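You operate a simulated robot arm through the tools that you are given. There is no shell and no other tool. Be economical: measure what you need, move in short steps, check, and stop when the job is done.

You run a simulated two-armed robot. Do the job below in one go: nothing can be reset, and whatever is moved stays where it is left.

Task
Clamp the steel bracket in the vice and rub its rust off.
Fine: use the rust block and put it back. Set down upright: rust block. What is to be rubbed or washed off counts as gone when no trace of it is left.

It is judged by the outcome, as a careful person would: the job done as asked, and still so three seconds after it is handed in. It fails if anything else is knocked over, pushed out of place, dropped, spilled or broken.

Robot
Two 7-joint arms with fingered hands on one trunk, on a base that drives. Base frame: it is fixed to the floor where the robot stands at the start and does not move with it; the origin is under the middle of the robot, x ahead of it, y to its left, z up; the surface under the hand at the start is at about z = 0.93. Units: m, degrees, N and s.
The left shoulder is at the start at [0.024, 0.104, 1.346], the right one opposite. With the tool pointing down near the work surface each hand reaches from about 0.1 to 0.54 m from the robot's upright axis, wherever it stands, measured 20 degrees to its own side. Places, roughly: gap of the vice [0.5, 0.3, 1]. Payload 2.4 kg a hand.
The tool frame of a hand sits at the grasp point between the pads (the TCP): z along the fingers, y along the line on which they close. The tips reach 0.017 m beyond it. Largest opening 0.088 m; the body of the gripper starts 0.047 m behind the TCP. The gripper is a hand of 2 fingers: y runs from the thumb to the fingers, the wrist lies at [0, 0, -0.165] in the tool frame, and closing takes about 1.5 s.
Orientation is that of the tool frame in the base frame, as a unit quaternion [w, x, y, z]. With the fingers straight down and closing along the base's y, the tool's x points along the base's -x, its y along +y and its z along -z.

Tools
- The arms move only by the tool apply_moves. It takes "left_plan", "right_plan" or both (then of equal length, played together; a hand with none holds still); each is a list of rows, each a list of 6 numbers: the shift along the tool's x, y, z in m, then the turn, a rotation vector about the tool's x, y, z in degrees. In form: [[dx, dy, dz, ax, ay, az], ...]. A call has 1 to 20 rows; each row shifts and turns the commanded pose from where the row before left it, along the tool's axes as they then stand. "left_claw" and "right_claw" are, for a hand that has rows, the opening, from 0 (shut) to 1 (fully open), set as the call begins (left out, the last holds). Each row takes 0.2 s and may step no farther than 0.05 m and 8.6 degrees from the row before; otherwise, or with a gripper value out of range, the whole call is refused. Where a pose cannot be reached the arm comes as near as it can. A force on the tool above 40 N (or 10 N above the force at the start of the call, whichever is more), or a blocked arm, ends the call early, and 0.2 s more pass. The fingers move at their own pace (about 0.153 m/s each) and stop on an object; they squeeze with about 33 N. The grip force told is the motor's: it shows also when the fingers shut on nothing. Time passes only in rows, and 0.2 s behind the last, so rows that do not move let the fingers close. The reply holds the time, the measured pose of the TCP, the force on the tool along the base axes, the opening and the grip force, in the units named above and with some noise, with the torque about the TCP (base axes, N m) and any sound that the robot's microphone picked up.
- Cameras (640 x 400 px; columns grow to the right, rows downward): "scene" is now at [0.1188, 0.0083, 1.2595]; the picture's right is [0.09, -1.00, 0.00], its down [-0.23, -0.02, -0.97] and it looks along [0.97, 0.09, -0.23] (base axes); focal length 214 px, centre (320, 200). "left" rides on the left gripper at [-0.05, 0.003, -0.063] in its tool frame; the picture's right is [-0.06, -1.00, 0.00], its down [0.78, -0.05, -0.62] and it looks along [0.62, -0.04, 0.79] (tool axes); focal length 275 px, centre (320, 200). "right" rides on the right gripper at [0.05, 0.003, -0.063] in its tool frame; the picture's right is [-0.06, 1.00, 0.00], its down [-0.78, -0.05, -0.62] and it looks along [-0.62, -0.04, 0.79] (tool axes); focal length 275 px, centre (320, 200). There is no depth. A picture from a camera that has moved, and an enlarged one, comes with that camera's place and axes in the base frame and with its lens.
- capture(camera): a new picture of that camera. The clock stands still meanwhile.
- move_column(by): slides the trunk up (or, below 0, down) by that many m; the arms and the scene camera ride with it, the base frame stays. It gives what a move gives, with no picture.
- drive_base(legs): drives the robot by 1 to 6 legs, each [ahead, left, turn to the left] in m, m and degrees, along the robot's own axes; the way and the turn of a leg run together, so that a leg with both is an arc; at most 1.5 m and 180 degrees a leg. The arms and the cameras ride along, it lands a little off, and it stops where it bumps. It gives what a move gives.
- set_fingers(finger1, thumb_bend, hand): sets how far each is bent, from 0 (flat) to 1 (curled in); at 0.3 the hand is open as for a grip, at 0.7 the pads meet at the TCP. One left out holds its place. A second passes; each finger stops where it meets its share of the squeeze, and holds until it gets a number again. A gripper value or a shape takes the hand back. It gives what a move gives, with no picture; readings hold the bend of each and the force on the fingers (four entries, about 0 where the hand has none), thumb and palm.
- preshape(shape, hand): the hand has 2 fingers and takes this shape, open, in about a second: jaw (thumb against the fingers, like two jaws); tri (thumb and two fingers); tip (a fingertip pinch); poke (one finger out to press); point (the index stretched); flat (the hand flat); cup (the hand cupped); fist (a fist). The gripper value then closes the fingers along that shape, each until it touches; the sizes above hold for jaw. It gives what a move gives, with no picture.
- pan_tilt(pan, tilt): turns the head with the scene camera to pan (to the left, within 60 degrees either way) and tilt (down, from -29 to 69), counted from straight ahead of the robot. It gives what a move gives.
- inspect(camera, box): a new picture of the part [left, top, right, bottom] of that camera's present view, enlarged. The clock stands still meanwhile.
- sign_off(): hands the job in; it is judged then, once.

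Go step by step. Nothing tells you exact positions but the pictures and the camera data: compare them with the known pose of the tool, close in by small moves and look again before you grip or let go. The budget is 120 turns and 92 pictures, counting those below and the enlarged ones. Unless the task says otherwise, let go and move clear before handing in, and close with one line.

The tools are called by a JSON object that holds its "method" and its "body". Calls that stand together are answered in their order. apply_moves: Moves the arms, as the interface text tells. Its arguments: {"type":"object","properties":{"left_plan":{"type":"array"},"left_claw":{"type":"number"},"right_plan":{"type":"array"},"right_claw":{"type":"number"}},"required":[]} The other tools are called the same way: move_column (by) slides the trunk up or down; preshape (shape, hand) gives the hand a shape; set_fingers (finger1, thumb_bend, hand) moves the fingers one by one; drive_base (legs) drives the base; pan_tilt (pan, tilt) turns the head that bears the scene camera; capture (camera) takes a picture; inspect (camera, box) takes an enlarged picture of a part of a camera's view; sign_off () hands the job in.

At the start:

```text
t: 0.0
left_position: [0.4237, 0.2048, 1.3271]
left_orientation: [0.0, 0.0, 1.0, 0.0]
left_ft_force: [-0.3, 0.3, -0.1]
left_wrist_torque: [0.0, 0.03, -0.06]
left_opening: 0.0879
left_finger_force: 0.1
left_shape: jaw
left_bend: [0.3, 0.3]
left_finger forces: [0.0, 0.0, 0.0, 0.0, 0.0, 0.1]
right_position: [0.3357, -0.1219, 1.2582]
right_orientation: [0.0, 0.0, 1.0, 0.001]
right_ft_force: [1.4, 0.2, 0.0]
right_wrist_torque: [0.01, 0.03, 0.03]
right_opening: 0.0876
right_finger_force: 0.1
right_shape: jaw
right_bend: [0.3, 0.3]
right_finger forces: [0.1, 0.0, 0.0, 0.0, 0.0, 0.1]
trunk travel left (down, up): [-0.575, 0.275]
robot x, y, heading: [-0.0012, 0.003, 0.1]
head pan, tilt: [5.3, 13.4]
```

scene: 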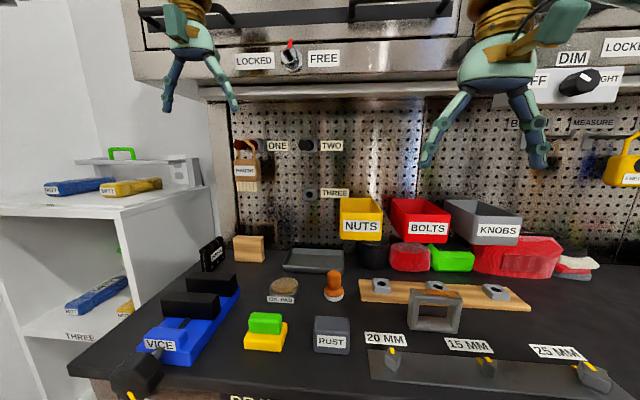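
right: 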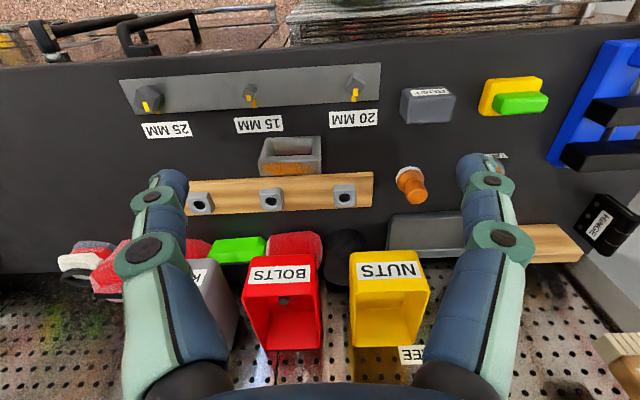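
left: 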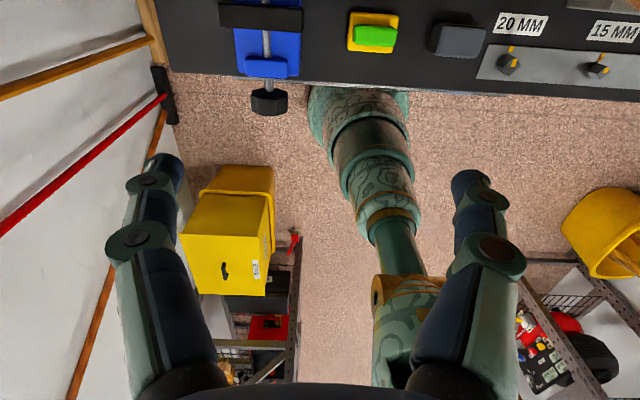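

I see the blue vice on the left with its screw handle toward me, the grey RUST block near the middle, and a square hollow bracket with a rusty face standing by the wooden board. I'll look closer first.

{"method": "inspect", "body": {"camera": "scene", "box": [340, 260, 540, 385]}}

{"method": "inspect", "body": {"camera": "scene", "box": [90, 230, 370, 400]}}

{"method": "inspect", "body": {"camera": "right", "box": [230, 60, 470, 210]}}

```text
3.20 times, centred on (440, 322) of scene
camera zoom: at [0.1188, 0.0083, 1.2595], right [0.09, -1.0, 0.0], down [-0.23, -0.02, -0.97], along [0.97, 0.09, -0.23], focal length 686 px, centre (-64, -192)
```

zoom: 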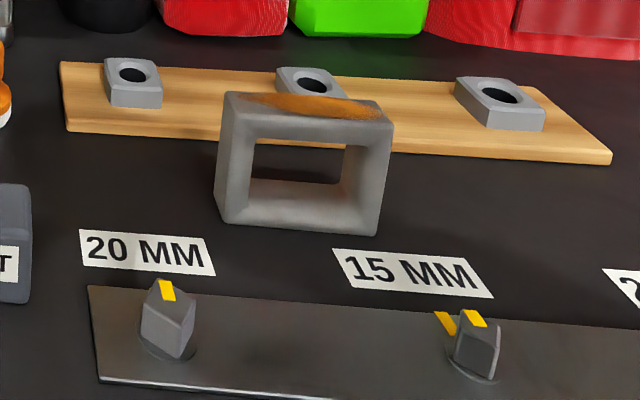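

```text
2.29 times, centred on (230, 315) of scene
camera zoom: at [0.1188, 0.0083, 1.2595], right [0.09, -1.0, 0.0], down [-0.23, -0.02, -0.97], along [0.97, 0.09, -0.23], focal length 490 px, centre (526, -63)
```

zoom: 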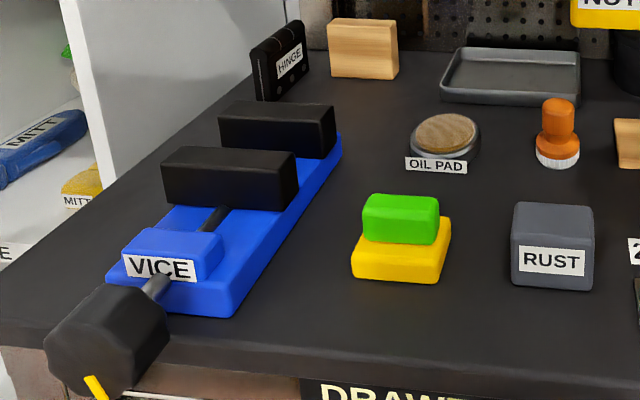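

```text
2.67 times, centred on (350, 135) of right
camera zoom: at [0.2852, -0.1181, 1.3231], right [0.06, 1.0, 0.0], down [0.78, -0.05, 0.62], along [0.62, -0.04, -0.79], focal length 734 px, centre (240, 373)
```

zoom: 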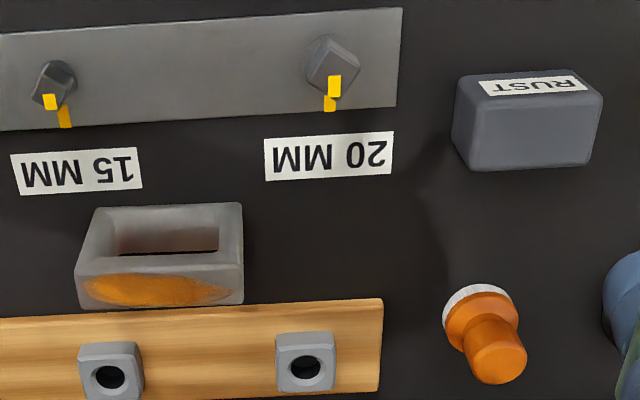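

The bracket stands near [0.48, -0.17] with the rust on its top face. The jaw gap looks narrow along x, and the screw handle hangs past the bench edge. I'll aim the head at the vice.

{"method": "pan_tilt", "body": {"pan": 30, "tilt": 35}}

{"method": "capture", "body": {"camera": "scene"}}

{"method": "inspect", "body": {"camera": "scene", "box": [200, 100, 440, 250]}}

```text
t: 0.9
left_position: [0.4229, 0.205, 1.3268]
left_orientation: [-0.001, 0.0, 1.0, 0.001]
left_ft_force: [0.1, -0.1, 0.0]
left_wrist_torque: [0.04, -0.01, 0.0]
left_opening: 0.0879
left_finger_force: 0.0
left_shape: jaw
left_bend: [0.3, 0.3]
left_finger forces: [0.1, 0.0, 0.0, 0.0, 0.1, 0.0]
right_position: [0.3355, -0.12, 1.2587]
right_orientation: [0.0, 0.0, 1.0, 0.001]
right_ft_force: [0.1, 0.4, 0.2]
right_wrist_torque: [0.05, -0.02, 0.02]
right_opening: 0.0879
right_finger_force: 0.0
right_shape: jaw
right_bend: [0.3, 0.3]
right_finger forces: [0.0, 0.0, 0.0, 0.0, 0.0, 0.0]
trunk travel left (down, up): [-0.575, 0.275]
robot x, y, heading: [-0.0027, -0.0027, -0.1]
head pan, tilt: [30.0, 35.0]
```

```text
85 pictures are left
camera scene: at [0.1022, 0.0436, 1.225], right [0.5, -0.87, 0.0], down [-0.5, -0.29, -0.82], along [0.71, 0.41, -0.57], focal length 214 px, centre (320, 200)
```

scene: 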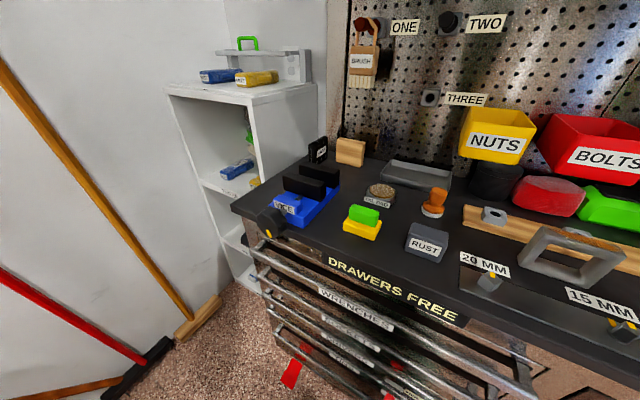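

```text
2.67 times, centred on (320, 175) of scene
camera zoom: at [0.1022, 0.0436, 1.225], right [0.5, -0.87, 0.0], down [-0.5, -0.29, -0.82], along [0.71, 0.41, -0.57], focal length 572 px, centre (320, 267)
```

zoom: 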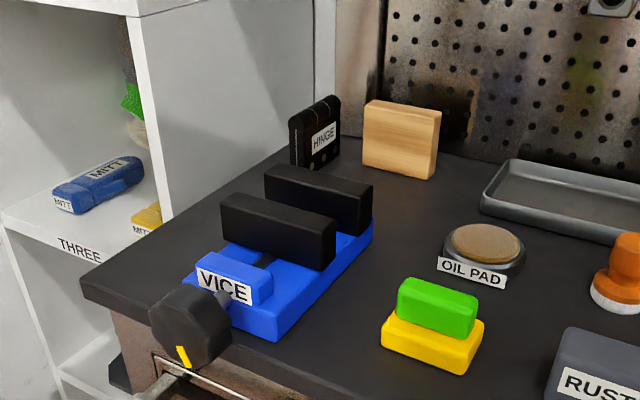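

The jaw gap runs along x from about x 0.437 to 0.49, spanning y 0.22–0.325, with jaw tops near z 1.0 and the bed near 0.953. I'll use the left hand for everything, so I'll drive right until the bracket is on its side, then turn the hand 90°.

{"method": "drive_base", "body": {"legs": [[0, -0.32, 0]]}}

{"method": "pan_tilt", "body": {"pan": 15, "tilt": 35}}

{"method": "capture", "body": {"camera": "scene"}}

```text
t: 3.0
left_position: [0.4239, -0.1144, 1.3272]
left_orientation: [0.0, 0.001, 1.0, -0.001]
left_ft_force: [0.8, -0.2, -0.3]
left_wrist_torque: [-0.01, -0.04, 0.01]
left_opening: 0.0878
left_finger_force: 0.0
left_shape: jaw
left_bend: [0.3, 0.3]
left_finger forces: [0.1, 0.1, 0.0, 0.1, 0.1, 0.0]
right_position: [0.3361, -0.4404, 1.2601]
right_orientation: [0.0, 0.002, 1.0, 0.0]
right_ft_force: [-0.3, -0.2, 0.2]
right_wrist_torque: [-0.01, 0.0, 0.0]
right_opening: 0.0877
right_finger_force: 0.1
right_shape: jaw
right_bend: [0.3, 0.3]
right_finger forces: [0.1, 0.0, 0.0, 0.1, 0.0, 0.0]
trunk travel left (down, up): [-0.575, 0.275]
robot x, y, heading: [-0.0012, -0.3163, 0.0]
head pan, tilt: [30.0, 35.0]
```

```text
t: 3.8
left_position: [0.4237, -0.114, 1.3274]
left_orientation: [0.0, 0.001, 1.0, 0.0]
left_ft_force: [-0.6, 0.8, 0.3]
left_wrist_torque: [0.02, 0.0, 0.02]
left_opening: 0.0878
left_finger_force: 0.1
left_shape: jaw
left_bend: [0.3, 0.3]
left_finger forces: [0.1, 0.0, 0.0, 0.1, 0.0, 0.0]
right_position: [0.3356, -0.4394, 1.2592]
right_orientation: [0.0, 0.002, 1.0, 0.002]
right_ft_force: [0.5, -0.1, -0.6]
right_wrist_torque: [-0.01, -0.01, 0.0]
right_opening: 0.0878
right_finger_force: 0.0
right_shape: jaw
right_bend: [0.3, 0.3]
right_finger forces: [0.1, 0.0, 0.0, 0.0, 0.0, 0.0]
trunk travel left (down, up): [-0.575, 0.275]
robot x, y, heading: [-0.0001, -0.3187, 0.1]
head pan, tilt: [15.0, 35.0]
```

```text
83 pictures are left
camera scene: at [0.1105, -0.2953, 1.2249], right [0.26, -0.97, 0.0], down [-0.55, -0.15, -0.82], along [0.79, 0.21, -0.57], focal length 214 px, centre (320, 200)
```

scene: 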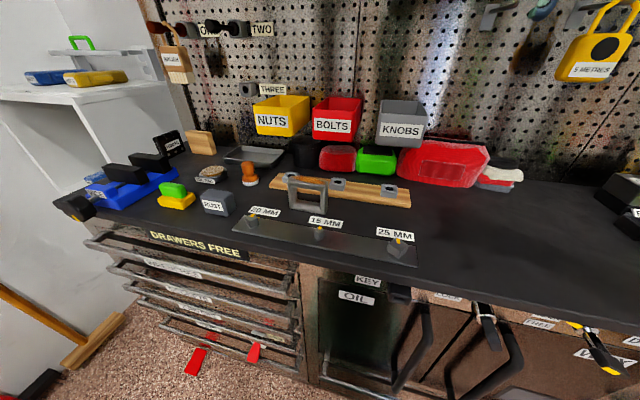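

The bracket is now in the left hand's area. I'll turn the left hand 90° so it closes along x, and zoom in on the bracket.

{"method": "inspect", "body": {"camera": "scene", "box": [260, 160, 356, 220]}}

{"method": "apply_moves", "body": {"left_plan": [[0, 0, 0, 0, 0, 8.5], [0, 0, 0, 0, 0, 8.5], [0, 0, 0, 0, 0, 8.5], [0, 0, 0, 0, 0, 8.5], [0, 0, 0, 0, 0, 8.5], [0, 0, 0, 0, 0, 8.5], [0, 0, 0, 0, 0, 8.5], [0, 0, 0, 0, 0, 8.5], [0, 0, 0, 0, 0, 8.5], [0, 0, 0, 0, 0, 8.5], [0, 0, 0, 0, 0, 5]], "left_claw": 1}}

{"method": "capture", "body": {"camera": "left"}}

```text
6.67 times, centred on (308, 190) of scene
camera zoom: at [0.1105, -0.2953, 1.2249], right [0.26, -0.97, 0.0], down [-0.55, -0.15, -0.82], along [0.79, 0.21, -0.57], focal length 1430 px, centre (400, 267)
```

zoom: 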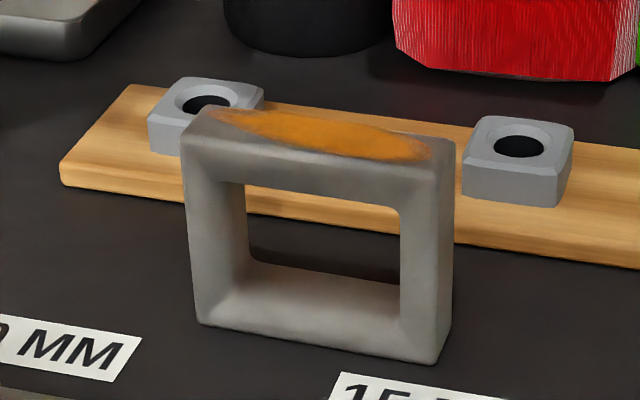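

```text
t: 6.2
left_position: [0.4228, -0.1147, 1.3266]
left_orientation: [0.0, 0.71, 0.705, -0.001]
left_ft_force: [-0.6, 0.6, -0.6]
left_wrist_torque: [0.01, -0.01, 0.01]
left_opening: 0.0877
left_finger_force: 0.1
left_shape: jaw
left_bend: [0.3, 0.3]
left_finger forces: [0.1, 0.1, 0.1, 0.1, 0.0, 0.0]
right_position: [0.3343, -0.4382, 1.2591]
right_orientation: [0.001, 0.002, 1.0, 0.0]
right_ft_force: [-0.7, 0.5, 0.2]
right_wrist_torque: [0.03, -0.01, 0.03]
right_opening: 0.0879
right_finger_force: 0.0
right_shape: jaw
right_bend: [0.3, 0.3]
right_finger forces: [0.0, 0.0, 0.0, 0.0, 0.0, 0.1]
trunk travel left (down, up): [-0.575, 0.275]
robot x, y, heading: [-0.0037, -0.3206, -0.1]
head pan, tilt: [15.0, 35.0]
```

```text
81 pictures are left
camera left: at [0.427, -0.1641, 1.3909], right [-1.0, -0.06, 0.0], down [-0.04, 0.78, 0.62], along [-0.04, 0.62, -0.79], focal length 275 px, centre (320, 200)
```

left: 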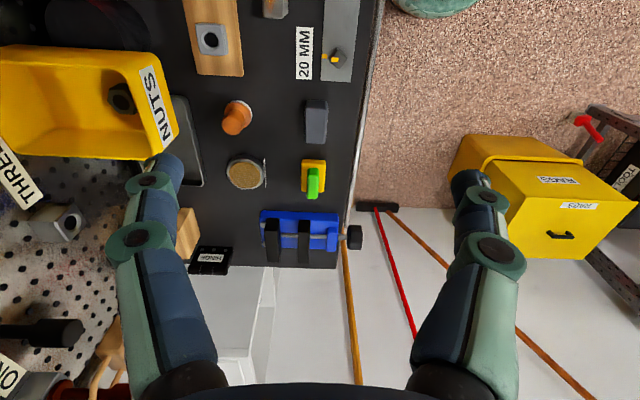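

Bracket: x 0.469–0.495, y -0.127 to -0.212, top at z ≈ 1.00. I'll go above it and look.

{"method": "apply_moves", "body": {"left_plan": [[-0.028, 0.029, 0.02, 0, 0, 0], [-0.028, 0.029, 0.02, 0, 0, 0], [0, 0, 0.045, 0, 0, 0], [0, 0, 0.045, 0, 0, 0], [0, 0, 0.045, 0, 0, 0], [0, 0, 0.04, 0, 0, 0], [0, 0, 0, 0, 0, 0]]}}

{"method": "capture", "body": {"camera": "left"}}

{"method": "inspect", "body": {"camera": "scene", "box": [230, 110, 390, 210]}}

```text
t: 7.8
left_position: [0.481, -0.1702, 1.1113]
left_orientation: [0.0, 0.709, 0.705, 0.0]
left_ft_force: [0.3, 0.7, 0.0]
left_wrist_torque: [-0.01, 0.0, 0.01]
left_opening: 0.0879
left_finger_force: 0.1
left_shape: jaw
left_bend: [0.3, 0.3]
left_finger forces: [0.0, 0.1, 0.1, 0.1, 0.0, 0.0]
right_position: [0.3348, -0.4387, 1.2598]
right_orientation: [0.0, 0.002, 1.0, 0.001]
right_ft_force: [0.6, 0.0, -0.3]
right_wrist_torque: [-0.01, -0.01, 0.01]
right_opening: 0.0878
right_finger_force: 0.1
right_shape: jaw
right_bend: [0.3, 0.3]
right_finger forces: [0.0, 0.1, 0.1, 0.0, 0.0, 0.0]
trunk travel left (down, up): [-0.575, 0.275]
robot x, y, heading: [-0.0026, -0.3203, -0.3]
head pan, tilt: [15.0, 35.0]
```

```text
80 pictures are left
camera left: at [0.4852, -0.2204, 1.1752], right [-1.0, -0.06, 0.0], down [-0.05, 0.78, 0.62], along [-0.04, 0.62, -0.79], focal length 275 px, centre (320, 200)
```

left: 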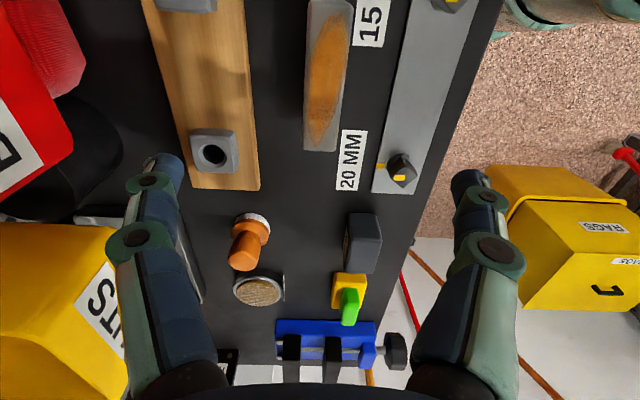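

```text
4.00 times, centred on (310, 160) of scene
camera zoom: at [0.1104, -0.295, 1.2249], right [0.26, -0.97, 0.0], down [-0.55, -0.15, -0.82], along [0.79, 0.21, -0.57], focal length 858 px, centre (360, 360)
```

zoom: 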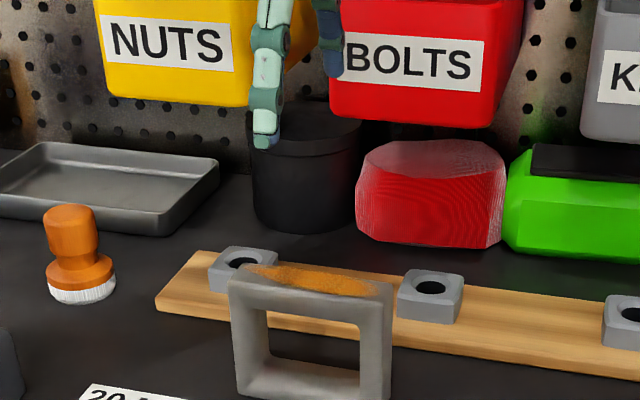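

The bracket is centred at x ≈ 0.479 between the fingers. I'll descend onto the top bar and close.

{"method": "apply_moves", "body": {"left_plan": [[0, -0.002, 0.04, 0, 0, 0], [0, 0, 0.04, 0, 0, 0], [0, 0, 0.033, 0, 0, 0], [0, 0, 0, 0, 0, 0]]}}

{"method": "inspect", "body": {"camera": "scene", "box": [230, 110, 390, 210]}}

```text
t: 8.8
left_position: [0.4792, -0.1682, 0.9978]
left_orientation: [0.0, 0.709, 0.705, 0.0]
left_ft_force: [-0.3, 0.0, 0.0]
left_wrist_torque: [-0.01, 0.0, 0.02]
left_opening: 0.088
left_finger_force: 0.0
left_shape: jaw
left_bend: [0.3, 0.3]
left_finger forces: [0.0, 0.1, 0.1, 0.0, 0.0, 0.0]
right_position: [0.3344, -0.439, 1.2583]
right_orientation: [-0.001, 0.001, 1.0, 0.001]
right_ft_force: [0.2, 0.1, -0.3]
right_wrist_torque: [0.02, -0.04, 0.02]
right_opening: 0.0881
right_finger_force: 0.1
right_shape: jaw
right_bend: [0.3, 0.3]
right_finger forces: [0.1, 0.1, 0.1, 0.0, 0.0, 0.1]
trunk travel left (down, up): [-0.575, 0.275]
robot x, y, heading: [0.0007, -0.3178, -0.3]
head pan, tilt: [15.0, 35.0]
```

```text
4.00 times, centred on (310, 160) of scene
camera zoom: at [0.1105, -0.2952, 1.2249], right [0.26, -0.97, 0.0], down [-0.55, -0.15, -0.82], along [0.79, 0.21, -0.57], focal length 858 px, centre (360, 360)
```

zoom: 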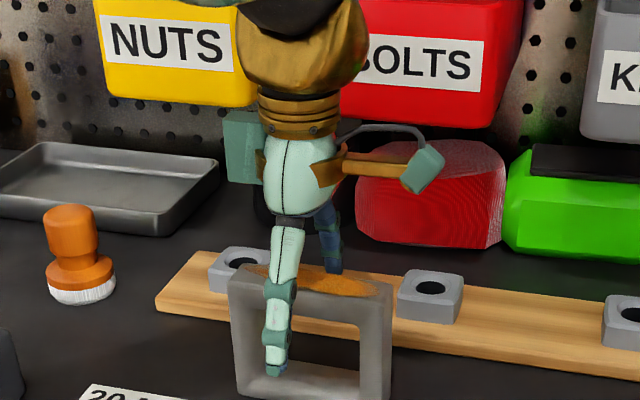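

The fingers straddle the top bar. I'll close and lift a little.

{"method": "apply_moves", "body": {"left_plan": [[0, 0, 0, 0, 0, 0], [0, 0, 0, 0, 0, 0], [0, 0, 0, 0, 0, 0], [0, 0, 0, 0, 0, 0], [0, 0, 0, 0, 0, 0], [0, 0, 0, 0, 0, 0], [0, 0, 0, 0, 0, 0], [0, 0, 0, 0, 0, 0]], "left_claw": 0}}

{"method": "apply_moves", "body": {"left_plan": [[0, 0, -0.02, 0, 0, 0], [0, 0, -0.04, 0, 0, 0], [0, 0, -0.05, 0, 0, 0], [0, 0, -0.05, 0, 0, 0], [0, 0, 0, 0, 0, 0]]}}

{"method": "inspect", "body": {"camera": "scene", "box": [230, 60, 390, 160]}}

{"method": "capture", "body": {"camera": "left"}}

```text
t: 10.6
left_position: [0.4811, -0.1683, 0.9975]
left_orientation: [0.0, 0.708, 0.706, 0.001]
left_ft_force: [-0.1, 0.2, -4.4]
left_wrist_torque: [0.0, 0.06, 0.0]
left_opening: 0.0062
left_finger_force: 32.8
left_shape: jaw
left_bend: [0.75, 0.75]
left_finger forces: [5.6, 0.0, 0.0, 0.0, 1.0, 0.0]
right_position: [0.3347, -0.4389, 1.2582]
right_orientation: [-0.001, 0.003, 1.0, 0.001]
right_ft_force: [0.6, 0.6, 0.4]
right_wrist_torque: [0.01, 0.03, -0.01]
right_opening: 0.0876
right_finger_force: 0.0
right_shape: jaw
right_bend: [0.3, 0.3]
right_finger forces: [0.1, 0.0, 0.0, 0.0, 0.0, 0.0]
trunk travel left (down, up): [-0.575, 0.275]
robot x, y, heading: [-0.0007, -0.3172, -0.3]
head pan, tilt: [15.0, 35.0]
```

```text
t: 11.8
left_position: [0.4798, -0.1726, 1.158]
left_orientation: [0.0, 0.709, 0.706, -0.001]
left_ft_force: [0.1, 0.2, -3.3]
left_wrist_torque: [0.01, 0.1, 0.0]
left_opening: 0.0064
left_finger_force: 33.0
left_shape: jaw
left_bend: [0.75, 0.75]
left_finger forces: [5.3, 0.1, 0.1, 0.0, 1.3, 0.1]
right_position: [0.3365, -0.4386, 1.2592]
right_orientation: [0.0, 0.002, 1.0, 0.001]
right_ft_force: [-0.2, 0.0, -0.7]
right_wrist_torque: [-0.02, 0.01, 0.0]
right_opening: 0.0879
right_finger_force: 0.2
right_shape: jaw
right_bend: [0.3, 0.3]
right_finger forces: [0.0, 0.1, 0.0, 0.0, 0.0, 0.0]
trunk travel left (down, up): [-0.575, 0.275]
robot x, y, heading: [-0.0024, -0.3165, -0.1]
head pan, tilt: [15.0, 35.0]
```

```text
4.00 times, centred on (310, 110) of scene
camera zoom: at [0.111, -0.2951, 1.2248], right [0.26, -0.97, 0.0], down [-0.55, -0.15, -0.82], along [0.79, 0.21, -0.57], focal length 858 px, centre (360, 560)
```

zoom: 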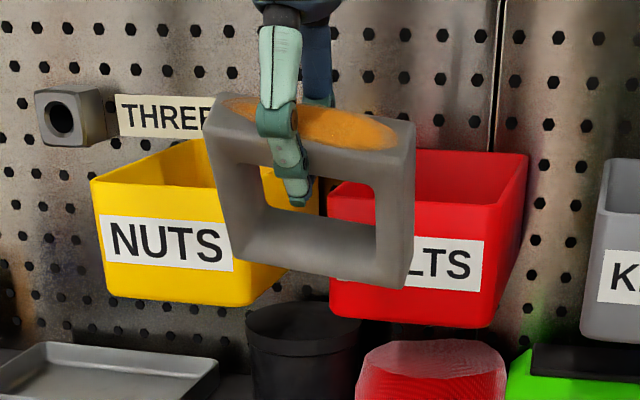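

```text
76 pictures are left
camera left: at [0.4838, -0.2234, 1.2214], right [-1.0, -0.06, 0.0], down [-0.05, 0.78, 0.62], along [-0.04, 0.62, -0.79], focal length 275 px, centre (320, 200)
```

left: 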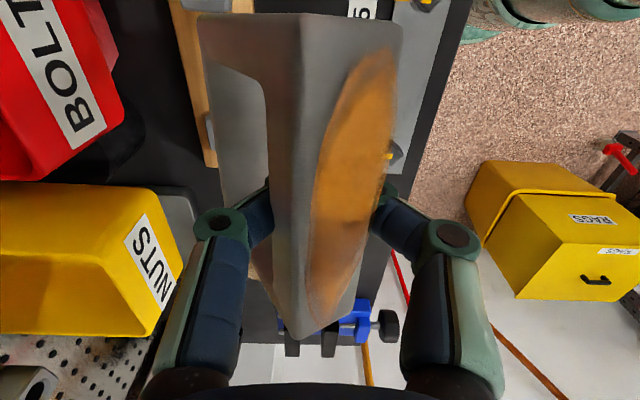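

The bracket slipped and tilted, because the pads caught only its rounded top edge. I'll measure the tilt from another camera before setting it down upright and regripping lower.

{"method": "capture", "body": {"camera": "right"}}

{"method": "inspect", "body": {"camera": "scene", "box": [270, 75, 350, 125]}}

```text
75 pictures are left
camera right: at [0.2849, -0.436, 1.3229], right [0.06, 1.0, 0.0], down [0.78, -0.05, 0.62], along [0.62, -0.04, -0.79], focal length 275 px, centre (320, 200)
```

right: 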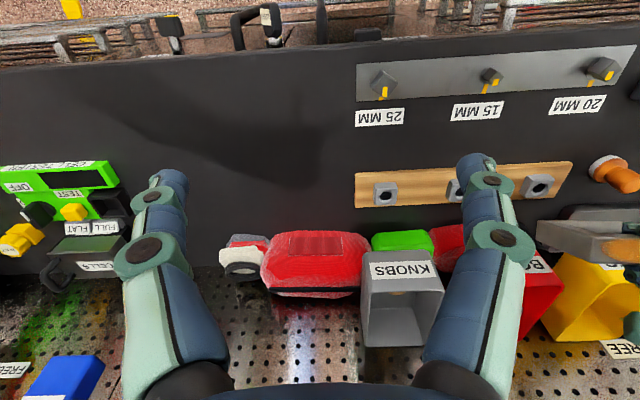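

```text
8.00 times, centred on (310, 100) of scene
camera zoom: at [0.111, -0.2951, 1.2248], right [0.26, -0.97, 0.0], down [-0.55, -0.15, -0.82], along [0.79, 0.21, -0.57], focal length 1716 px, centre (400, 1000)
```

zoom: 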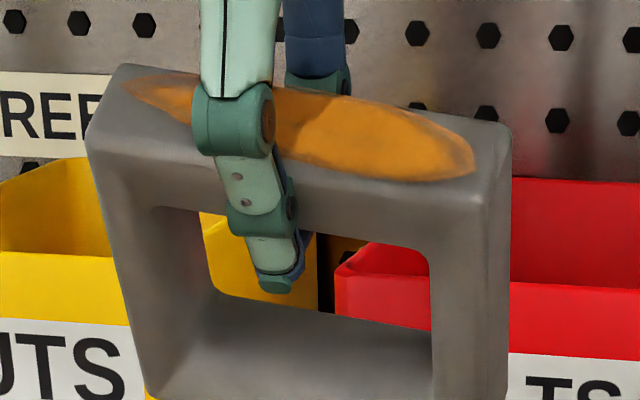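

The tilt is a pure pitch of roughly 26° (top toward me). I'll pitch the tool back to bring the bracket upright, then check.

{"method": "apply_moves", "body": {"left_plan": [[0, 0, 0, 7, 0, 0], [0, 0, 0, 7, 0, 0], [0, 0, 0, 6, 0, 0], [0, 0, 0, 6, 0, 0], [0, 0, 0, 0, 0, 0]]}}

{"method": "inspect", "body": {"camera": "scene", "box": [254, 70, 366, 140]}}

{"method": "capture", "body": {"camera": "left"}}

```text
t: 13.0
left_position: [0.4733, -0.1714, 1.1612]
left_orientation: [-0.16, 0.69, 0.688, -0.159]
left_ft_force: [0.0, -0.4, -4.1]
left_wrist_torque: [-0.03, 0.04, -0.02]
left_opening: 0.0062
left_finger_force: 32.8
left_shape: jaw
left_bend: [0.75, 0.75]
left_finger forces: [4.2, 0.1, 0.0, 0.0, 1.4, 0.0]
left hand out of reach, approached as far as the arm can: row 4
right_position: [0.3347, -0.4392, 1.2595]
right_orientation: [0.0, 0.002, 1.0, 0.001]
right_ft_force: [0.8, -0.4, -0.3]
right_wrist_torque: [-0.01, 0.0, 0.0]
right_opening: 0.0878
right_finger_force: 0.1
right_shape: jaw
right_bend: [0.3, 0.3]
right_finger forces: [0.1, 0.1, 0.0, 0.1, 0.1, 0.0]
trunk travel left (down, up): [-0.575, 0.275]
robot x, y, heading: [-0.0011, -0.3145, -0.1]
head pan, tilt: [15.0, 35.0]
```

```text
5.71 times, centred on (310, 105) of scene
camera zoom: at [0.111, -0.295, 1.2248], right [0.26, -0.97, 0.0], down [-0.56, -0.15, -0.82], along [0.79, 0.21, -0.57], focal length 1226 px, centre (377, 743)
```

zoom: 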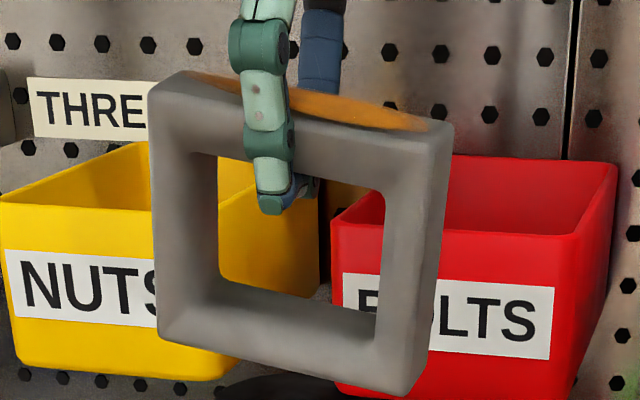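

```text
72 pictures are left
camera left: at [0.5042, -0.2228, 1.2173], right [-0.9, -0.06, 0.44], down [0.23, 0.78, 0.58], along [-0.38, 0.62, -0.69], focal length 275 px, centre (320, 200)
```

left: 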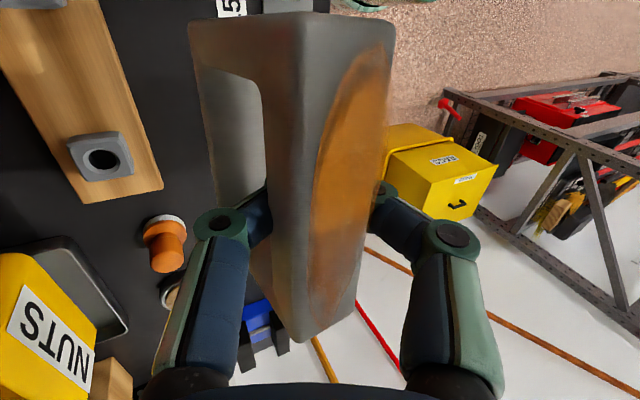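

It is near upright, with about 6° of roll left. I'll correct that and lower it most of the way, shifting a touch toward me to keep clear of the wooden board.

{"method": "apply_moves", "body": {"left_plan": [[0, 0, 0, 0, -5.4, 2.6], [0, 0.003, 0.039, 0, 0, 0], [0, 0.017, 0.036, 0, 0, 0], [0, 0.017, 0.036, 0, 0, 0], [0, 0.015, 0.031, 0, 0, 0], [0, 0, 0, 0, 0, 0]]}}

{"method": "inspect", "body": {"camera": "scene", "box": [260, 150, 372, 220]}}

```text
t: 14.4
left_position: [0.4481, -0.1906, 1.0378]
left_orientation: [-0.123, 0.697, 0.679, -0.195]
left_ft_force: [0.8, 0.4, -4.3]
left_wrist_torque: [-0.03, 0.02, 0.03]
left_opening: 0.0062
left_finger_force: 32.6
left_shape: jaw
left_bend: [0.75, 0.75]
left_finger forces: [4.0, 0.1, 0.0, 0.0, 1.4, 0.1]
left hand out of reach, approached as far as the arm can: row 4, 5
right_position: [0.3346, -0.4391, 1.2592]
right_orientation: [0.0, 0.002, 1.0, 0.001]
right_ft_force: [-0.5, 0.2, 0.6]
right_wrist_torque: [0.01, -0.02, 0.0]
right_opening: 0.088
right_finger_force: 0.1
right_shape: jaw
right_bend: [0.3, 0.3]
right_finger forces: [0.0, 0.0, 0.0, 0.1, 0.0, 0.0]
trunk travel left (down, up): [-0.575, 0.275]
robot x, y, heading: [0.0005, -0.3151, -0.1]
head pan, tilt: [15.0, 35.0]
```

```text
5.71 times, centred on (316, 185) of scene
camera zoom: at [0.1108, -0.295, 1.2249], right [0.26, -0.97, 0.0], down [-0.55, -0.15, -0.82], along [0.79, 0.21, -0.57], focal length 1226 px, centre (343, 286)
```

zoom: 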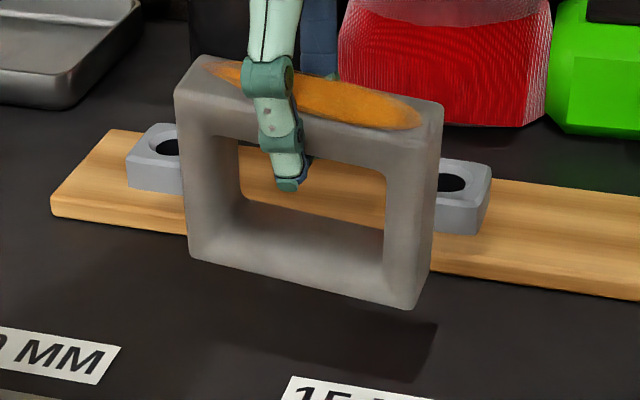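

The remaining slope is mostly yaw with a slight pitch, within what will settle flat. The arm is at its reach limit, so I'll lower it with the trunk.

{"method": "move_column", "body": {"by": -0.032}}

{"method": "inspect", "body": {"camera": "scene", "box": [260, 130, 372, 200]}}

```text
t: 15.2
left_position: [0.447, -0.1904, 1.0067]
left_orientation: [-0.123, 0.697, 0.68, -0.193]
left_ft_force: [0.6, -0.3, -3.9]
left_wrist_torque: [-0.01, 0.02, 0.03]
left_opening: 0.0063
left_finger_force: 32.7
left_shape: jaw
left_bend: [0.75, 0.75]
left_finger forces: [4.0, 0.1, 0.0, 0.0, 1.5, 0.0]
right_position: [0.3352, -0.4412, 1.2273]
right_orientation: [0.0, 0.001, 1.0, 0.0]
right_ft_force: [0.4, 0.6, -0.1]
right_wrist_torque: [0.0, -0.02, 0.0]
right_opening: 0.0876
right_finger_force: 0.1
right_shape: jaw
right_bend: [0.3, 0.3]
right_finger forces: [0.0, 0.1, 0.0, 0.1, 0.1, 0.0]
trunk travel left (down, up): [-0.543, 0.307]
robot x, y, heading: [-0.0001, -0.3185, -0.3]
head pan, tilt: [15.0, 35.0]
```

```text
5.71 times, centred on (316, 165) of scene
camera zoom: at [0.111, -0.2953, 1.1927], right [0.26, -0.97, 0.0], down [-0.55, -0.15, -0.82], along [0.79, 0.21, -0.57], focal length 1226 px, centre (343, 400)
```

zoom: 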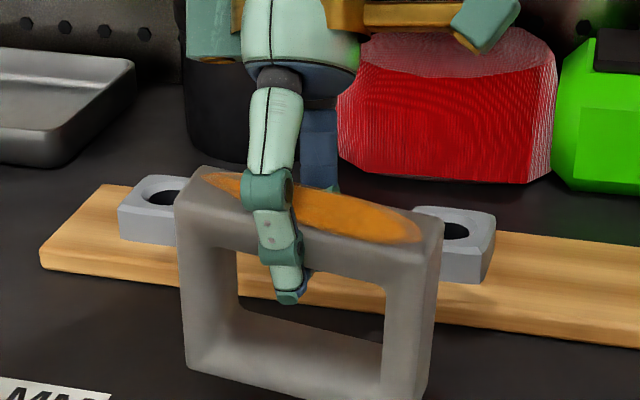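

{"method": "move_column", "body": {"by": -0.008}}

{"method": "inspect", "body": {"camera": "scene", "box": [260, 150, 356, 210]}}

```text
t: 15.7
left_position: [0.4472, -0.1917, 0.9986]
left_orientation: [-0.123, 0.697, 0.679, -0.195]
left_ft_force: [-0.3, 0.3, -3.8]
left_wrist_torque: [0.01, 0.07, -0.02]
left_opening: 0.0057
left_finger_force: 32.7
left_shape: jaw
left_bend: [0.75, 0.75]
left_finger forces: [4.1, 0.0, 0.0, 0.0, 1.4, 0.0]
right_position: [0.3347, -0.4399, 1.2192]
right_orientation: [0.0, 0.0, 1.0, 0.001]
right_ft_force: [0.1, 0.1, -0.8]
right_wrist_torque: [-0.02, 0.0, -0.01]
right_opening: 0.0882
right_finger_force: 0.0
right_shape: jaw
right_bend: [0.3, 0.3]
right_finger forces: [0.0, 0.0, 0.0, 0.0, 0.1, 0.0]
trunk travel left (down, up): [-0.535, 0.315]
robot x, y, heading: [-0.0002, -0.3187, -0.1]
head pan, tilt: [15.0, 35.0]
```

```text
6.67 times, centred on (308, 180) of scene
camera zoom: at [0.1112, -0.2952, 1.1847], right [0.26, -0.97, 0.0], down [-0.55, -0.15, -0.82], along [0.79, 0.21, -0.57], focal length 1430 px, centre (400, 333)
```

zoom: 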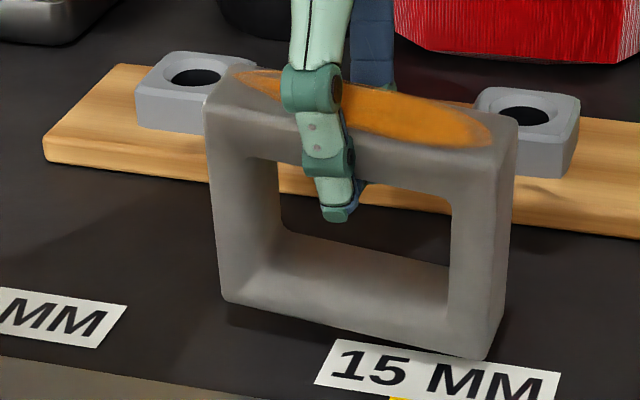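

{"method": "move_column", "body": {"by": -0.006}}

{"method": "move_column", "body": {"by": -0.004}}

{"method": "inspect", "body": {"camera": "scene", "box": [260, 140, 356, 200]}}

```text
t: 16.3
left_position: [0.4466, -0.191, 0.9928]
left_orientation: [-0.123, 0.697, 0.679, -0.196]
left_ft_force: [-0.1, -0.7, -4.6]
left_wrist_torque: [-0.01, 0.04, -0.02]
left_opening: 0.0063
left_finger_force: 32.4
left_shape: jaw
left_bend: [0.75, 0.75]
left_finger forces: [4.0, 0.1, 0.1, 0.1, 1.4, 0.1]
right_position: [0.3344, -0.4383, 1.2135]
right_orientation: [0.0, 0.001, 1.0, 0.001]
right_ft_force: [0.6, -0.2, -0.6]
right_wrist_torque: [0.0, 0.02, 0.01]
right_opening: 0.0877
right_finger_force: 0.1
right_shape: jaw
right_bend: [0.3, 0.3]
right_finger forces: [0.0, 0.0, 0.1, 0.0, 0.1, 0.1]
trunk travel left (down, up): [-0.529, 0.321]
robot x, y, heading: [-0.0006, -0.3185, -0.2]
head pan, tilt: [15.0, 35.0]
```

```text
t: 16.8
left_position: [0.4473, -0.1903, 0.9897]
left_orientation: [-0.123, 0.697, 0.679, -0.194]
left_ft_force: [-0.3, 0.2, -1.4]
left_wrist_torque: [0.0, 0.0, 0.01]
left_opening: 0.0062
left_finger_force: 33.5
left_shape: jaw
left_bend: [0.75, 0.75]
left_finger forces: [0.9, 0.0, 0.0, 0.0, 0.4, 0.0]
right_position: [0.3345, -0.4384, 1.21]
right_orientation: [0.001, 0.002, 1.0, 0.001]
right_ft_force: [1.2, -0.5, -0.3]
right_wrist_torque: [0.02, -0.03, -0.01]
right_opening: 0.0879
right_finger_force: 0.0
right_shape: jaw
right_bend: [0.3, 0.3]
right_finger forces: [0.0, 0.0, 0.1, 0.0, 0.0, 0.0]
trunk travel left (down, up): [-0.525, 0.325]
robot x, y, heading: [-0.0045, -0.3158, -0.1]
head pan, tilt: [15.0, 35.0]
```

```text
6.67 times, centred on (308, 170) of scene
camera zoom: at [0.1112, -0.2952, 1.1747], right [0.26, -0.97, 0.0], down [-0.55, -0.15, -0.82], along [0.79, 0.21, -0.57], focal length 1430 px, centre (400, 400)
```

zoom: 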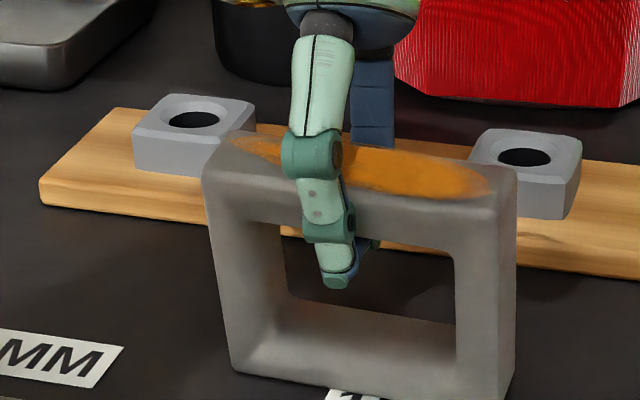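

The table has taken most of the weight. I'll lower a few more millimetres to let it settle.

{"method": "move_column", "body": {"by": -0.004}}

{"method": "inspect", "body": {"camera": "scene", "box": [260, 140, 356, 200]}}

{"method": "capture", "body": {"camera": "left"}}

```text
t: 17.3
left_position: [0.447, -0.1911, 0.9835]
left_orientation: [-0.122, 0.697, 0.679, -0.195]
left_ft_force: [-0.1, -0.8, -0.4]
left_wrist_torque: [-0.04, 0.02, -0.01]
left_opening: 0.006
left_finger_force: 33.3
left_shape: jaw
left_bend: [0.75, 0.75]
left_finger forces: [0.8, 0.1, 0.0, 0.1, 0.0, 0.0]
right_position: [0.3347, -0.4394, 1.2057]
right_orientation: [0.001, 0.003, 1.0, 0.0]
right_ft_force: [0.1, -0.5, 0.1]
right_wrist_torque: [-0.03, 0.02, -0.01]
right_opening: 0.0881
right_finger_force: 0.0
right_shape: jaw
right_bend: [0.3, 0.3]
right_finger forces: [0.0, 0.1, 0.0, 0.1, 0.0, 0.0]
trunk travel left (down, up): [-0.521, 0.329]
robot x, y, heading: [0.0013, -0.3167, -0.4]
head pan, tilt: [15.0, 35.0]
```

```text
6.67 times, centred on (308, 170) of scene
camera zoom: at [0.1112, -0.2953, 1.1706], right [0.26, -0.97, 0.0], down [-0.55, -0.15, -0.82], along [0.79, 0.21, -0.57], focal length 1430 px, centre (400, 400)
```

zoom: 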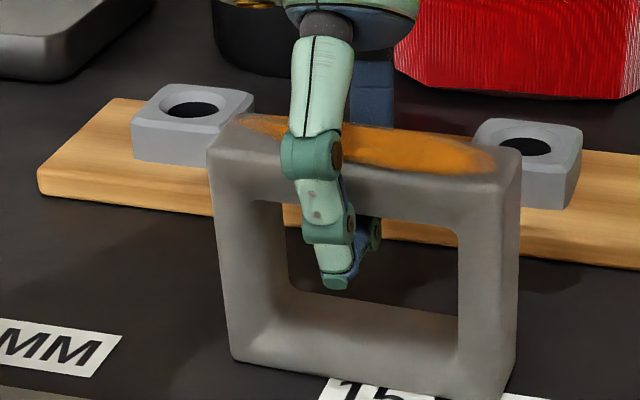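

```text
66 pictures are left
camera left: at [0.4779, -0.2355, 1.0456], right [-0.9, -0.01, 0.44], down [0.23, 0.84, 0.49], along [-0.38, 0.54, -0.75], focal length 275 px, centre (320, 200)
```

left: 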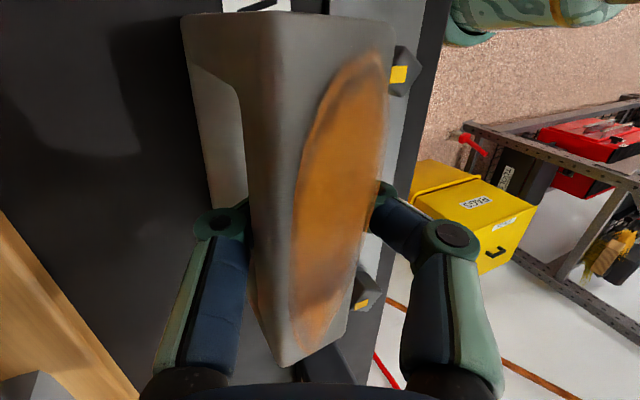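

The bracket stands on the bench. I'll lower the fingertips slightly more so they clear the bar, then open part way and check.

{"method": "move_column", "body": {"by": -0.004}}

{"method": "apply_moves", "body": {"left_plan": [[0, 0, 0, 0, 0, 0], [0, 0, 0, 0, 0, 0], [0, 0, 0, 0, 0, 0]], "left_claw": 0.4}}

{"method": "inspect", "body": {"camera": "scene", "box": [260, 140, 356, 200]}}

```text
t: 17.9
left_position: [0.4465, -0.1896, 0.9801]
left_orientation: [-0.123, 0.697, 0.679, -0.195]
left_ft_force: [0.9, 0.3, 1.0]
left_wrist_torque: [0.06, -0.02, 0.03]
left_opening: 0.0061
left_finger_force: 33.4
left_shape: jaw
left_bend: [0.75, 0.75]
left_finger forces: [0.7, 0.1, 0.0, 0.0, 0.2, 0.0]
right_position: [0.3345, -0.4386, 1.2023]
right_orientation: [0.001, 0.001, 1.0, 0.001]
right_ft_force: [-0.7, 0.0, 0.3]
right_wrist_torque: [0.01, -0.02, 0.01]
right_opening: 0.0877
right_finger_force: 0.1
right_shape: jaw
right_bend: [0.3, 0.3]
right_finger forces: [0.0, 0.0, 0.1, 0.0, 0.0, 0.0]
trunk travel left (down, up): [-0.517, 0.333]
robot x, y, heading: [-0.0011, -0.3178, 0.1]
head pan, tilt: [15.0, 35.0]
```

```text
t: 18.7
left_position: [0.447, -0.1919, 0.9808]
left_orientation: [-0.123, 0.697, 0.679, -0.194]
left_ft_force: [-0.8, -0.9, -0.2]
left_wrist_torque: [0.0, 0.02, 0.04]
left_opening: 0.0347
left_finger_force: 0.1
left_shape: jaw
left_bend: [0.73, 0.7]
left_finger forces: [0.0, 0.1, 0.1, 0.0, 0.1, 0.0]
right_position: [0.3352, -0.4391, 1.2023]
right_orientation: [0.001, 0.001, 1.0, 0.001]
right_ft_force: [-0.1, -0.1, -0.4]
right_wrist_torque: [-0.02, 0.0, -0.01]
right_opening: 0.0879
right_finger_force: 0.2
right_shape: jaw
right_bend: [0.3, 0.3]
right_finger forces: [0.0, 0.0, 0.1, 0.1, 0.1, 0.1]
trunk travel left (down, up): [-0.517, 0.333]
robot x, y, heading: [0.0015, -0.3181, 0.1]
head pan, tilt: [15.0, 35.0]
```

```text
6.67 times, centred on (308, 170) of scene
camera zoom: at [0.1112, -0.2953, 1.1666], right [0.26, -0.97, 0.0], down [-0.55, -0.15, -0.82], along [0.79, 0.21, -0.57], focal length 1430 px, centre (400, 400)
```

zoom: 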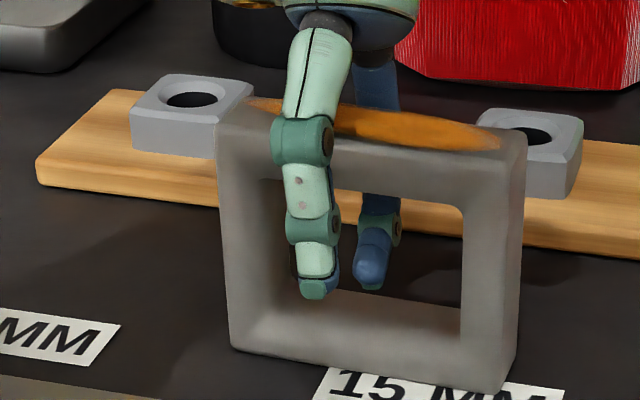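

Released cleanly. I'll open fully and check that it is standing free.

{"method": "apply_moves", "body": {"left_plan": [[0, 0, 0, 0, 0, 0], [0, 0, 0, 0, 0, 0], [0, 0, 0, 0, 0, 0], [0, 0, 0, 0, 0, 0]], "left_claw": 1}}

{"method": "inspect", "body": {"camera": "scene", "box": [260, 140, 356, 200]}}

```text
t: 19.7
left_position: [0.4459, -0.1909, 0.9813]
left_orientation: [-0.123, 0.697, 0.679, -0.195]
left_ft_force: [0.0, -0.3, 0.2]
left_wrist_torque: [0.03, 0.01, -0.02]
left_opening: 0.088
left_finger_force: 0.2
left_shape: jaw
left_bend: [0.3, 0.3]
left_finger forces: [0.0, 0.0, 0.0, 0.1, 0.0, 0.1]
right_position: [0.3348, -0.4397, 1.2014]
right_orientation: [0.001, 0.002, 1.0, 0.001]
right_ft_force: [0.4, -0.1, 1.0]
right_wrist_torque: [0.04, 0.02, -0.02]
right_opening: 0.0878
right_finger_force: 0.1
right_shape: jaw
right_bend: [0.3, 0.3]
right_finger forces: [0.1, 0.1, 0.1, 0.0, 0.0, 0.0]
trunk travel left (down, up): [-0.517, 0.333]
robot x, y, heading: [-0.004, -0.3163, -0.3]
head pan, tilt: [15.0, 35.0]
```

```text
6.67 times, centred on (308, 170) of scene
camera zoom: at [0.1112, -0.2953, 1.1666], right [0.26, -0.97, 0.0], down [-0.55, -0.15, -0.82], along [0.79, 0.21, -0.57], focal length 1430 px, centre (400, 400)
```

zoom: 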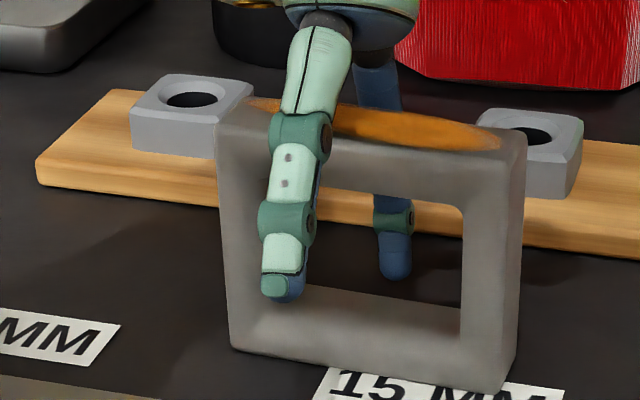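

The bracket stands free around (0.466, -0.192). I'll rise straight up, then level the tool.

{"method": "apply_moves", "body": {"left_plan": [[-0.004, -0.0175, -0.036, 0, 0, 0], [-0.004, -0.0175, -0.036, 0, 0, 0], [-0.004, -0.0175, -0.036, 0, 0, 0], [0, 0, 0, 0, 6.2, 0], [0, 0, 0, -8, 0, 0], [0, 0, 0, -8, 0, 0], [0, 0, 0, -8, 0, 0], [0, 0, 0, -2, 0, 0], [0, 0, 0, 0, 0, 0]]}}

{"method": "capture", "body": {"camera": "left"}}

{"method": "inspect", "body": {"camera": "scene", "box": [240, 120, 368, 200]}}

```text
t: 21.7
left_position: [0.4472, -0.1916, 1.1008]
left_orientation: [0.004, 0.724, 0.69, -0.001]
left_ft_force: [0.0, -0.4, 0.2]
left_wrist_torque: [0.0, 0.0, 0.03]
left_opening: 0.0881
left_finger_force: 0.1
left_shape: jaw
left_bend: [0.3, 0.3]
left_finger forces: [0.1, 0.0, 0.1, 0.1, 0.1, 0.1]
right_position: [0.336, -0.4388, 1.1999]
right_orientation: [0.0, 0.002, 1.0, 0.001]
right_ft_force: [-0.5, -0.1, -0.1]
right_wrist_torque: [0.01, 0.01, 0.01]
right_opening: 0.088
right_finger_force: 0.0
right_shape: jaw
right_bend: [0.3, 0.3]
right_finger forces: [0.0, 0.0, 0.1, 0.0, 0.1, 0.0]
trunk travel left (down, up): [-0.517, 0.333]
robot x, y, heading: [-0.0008, -0.319, -0.2]
head pan, tilt: [15.0, 35.0]
```

```text
63 pictures are left
camera left: at [0.4478, -0.2402, 1.165], right [-1.0, -0.01, 0.0], down [-0.01, 0.79, 0.61], along [-0.01, 0.61, -0.79], focal length 275 px, centre (320, 200)
```

left: 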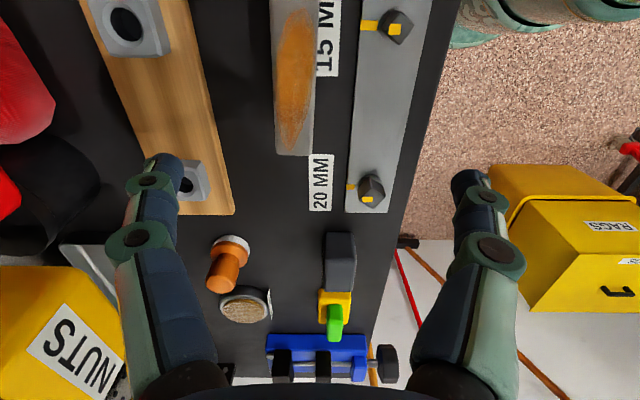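

```text
5.00 times, centred on (304, 160) of scene
camera zoom: at [0.1112, -0.2953, 1.1666], right [0.26, -0.97, 0.0], down [-0.55, -0.15, -0.82], along [0.79, 0.21, -0.57], focal length 1072 px, centre (400, 400)
```

zoom: 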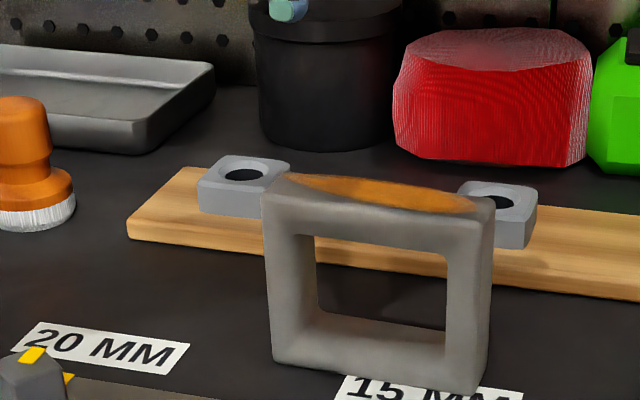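

The bracket centre is (0.4615, -0.190), yaw-aligned with the hand. This time the tips should press on the middle of the bar, so TCP z ≈ 1.005.

{"method": "apply_moves", "body": {"left_plan": [[0, 0.0145, 0.03, 0, 0, 0], [0, 0, 0.04, 0, 0, 0], [0, 0, 0.026, 0, 0, 0], [0, 0, 0, 0, 0, 0]]}}

{"method": "apply_moves", "body": {"left_plan": [[0, 0, 0, 0, 0, 0], [0, 0, 0, 0, 0, 0], [0, 0, 0, 0, 0, 0], [0, 0, 0, 0, 0, 0], [0, 0, 0, 0, 0, 0], [0, 0, 0, 0, 0, 0]], "left_claw": 0.15}}

{"method": "inspect", "body": {"camera": "scene", "box": [240, 120, 368, 200]}}

```text
t: 22.7
left_position: [0.4625, -0.1932, 1.0047]
left_orientation: [0.003, 0.724, 0.69, -0.002]
left_ft_force: [-0.1, 0.5, 0.5]
left_wrist_torque: [0.03, -0.03, 0.01]
left_opening: 0.0878
left_finger_force: 0.1
left_shape: jaw
left_bend: [0.3, 0.3]
left_finger forces: [0.0, 0.0, 0.1, 0.0, 0.0, 0.0]
right_position: [0.3349, -0.4391, 1.2023]
right_orientation: [0.0, 0.002, 1.0, 0.0]
right_ft_force: [-0.1, 0.7, 1.1]
right_wrist_torque: [0.03, 0.01, -0.04]
right_opening: 0.088
right_finger_force: 0.0
right_shape: jaw
right_bend: [0.3, 0.3]
right_finger forces: [0.0, 0.0, 0.0, 0.0, 0.0, 0.1]
trunk travel left (down, up): [-0.517, 0.333]
robot x, y, heading: [-0.0046, -0.319, -0.1]
head pan, tilt: [15.0, 35.0]
```

```text
t: 24.1
left_position: [0.462, -0.192, 1.0042]
left_orientation: [0.003, 0.725, 0.689, -0.001]
left_ft_force: [0.4, -0.8, 0.1]
left_wrist_torque: [0.0, -0.01, 0.01]
left_opening: 0.018
left_finger_force: 33.2
left_shape: jaw
left_bend: [0.74, 0.7]
left_finger forces: [27.3, 0.0, 0.1, 0.0, 27.3, 0.0]
right_position: [0.3359, -0.4391, 1.2012]
right_orientation: [0.0, 0.002, 1.0, 0.001]
right_ft_force: [0.0, 0.1, 0.5]
right_wrist_torque: [-0.02, -0.01, -0.02]
right_opening: 0.0882
right_finger_force: 0.1
right_shape: jaw
right_bend: [0.3, 0.3]
right_finger forces: [0.0, 0.1, 0.0, 0.0, 0.0, 0.0]
trunk travel left (down, up): [-0.517, 0.333]
robot x, y, heading: [-0.0009, -0.3187, -0.3]
head pan, tilt: [15.0, 35.0]
```

```text
5.00 times, centred on (304, 160) of scene
camera zoom: at [0.1115, -0.2952, 1.1666], right [0.26, -0.97, 0.0], down [-0.55, -0.15, -0.82], along [0.79, 0.21, -0.57], focal length 1072 px, centre (400, 400)
```

zoom: 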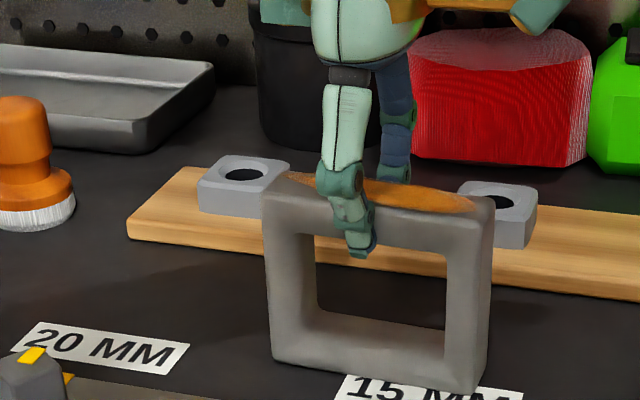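

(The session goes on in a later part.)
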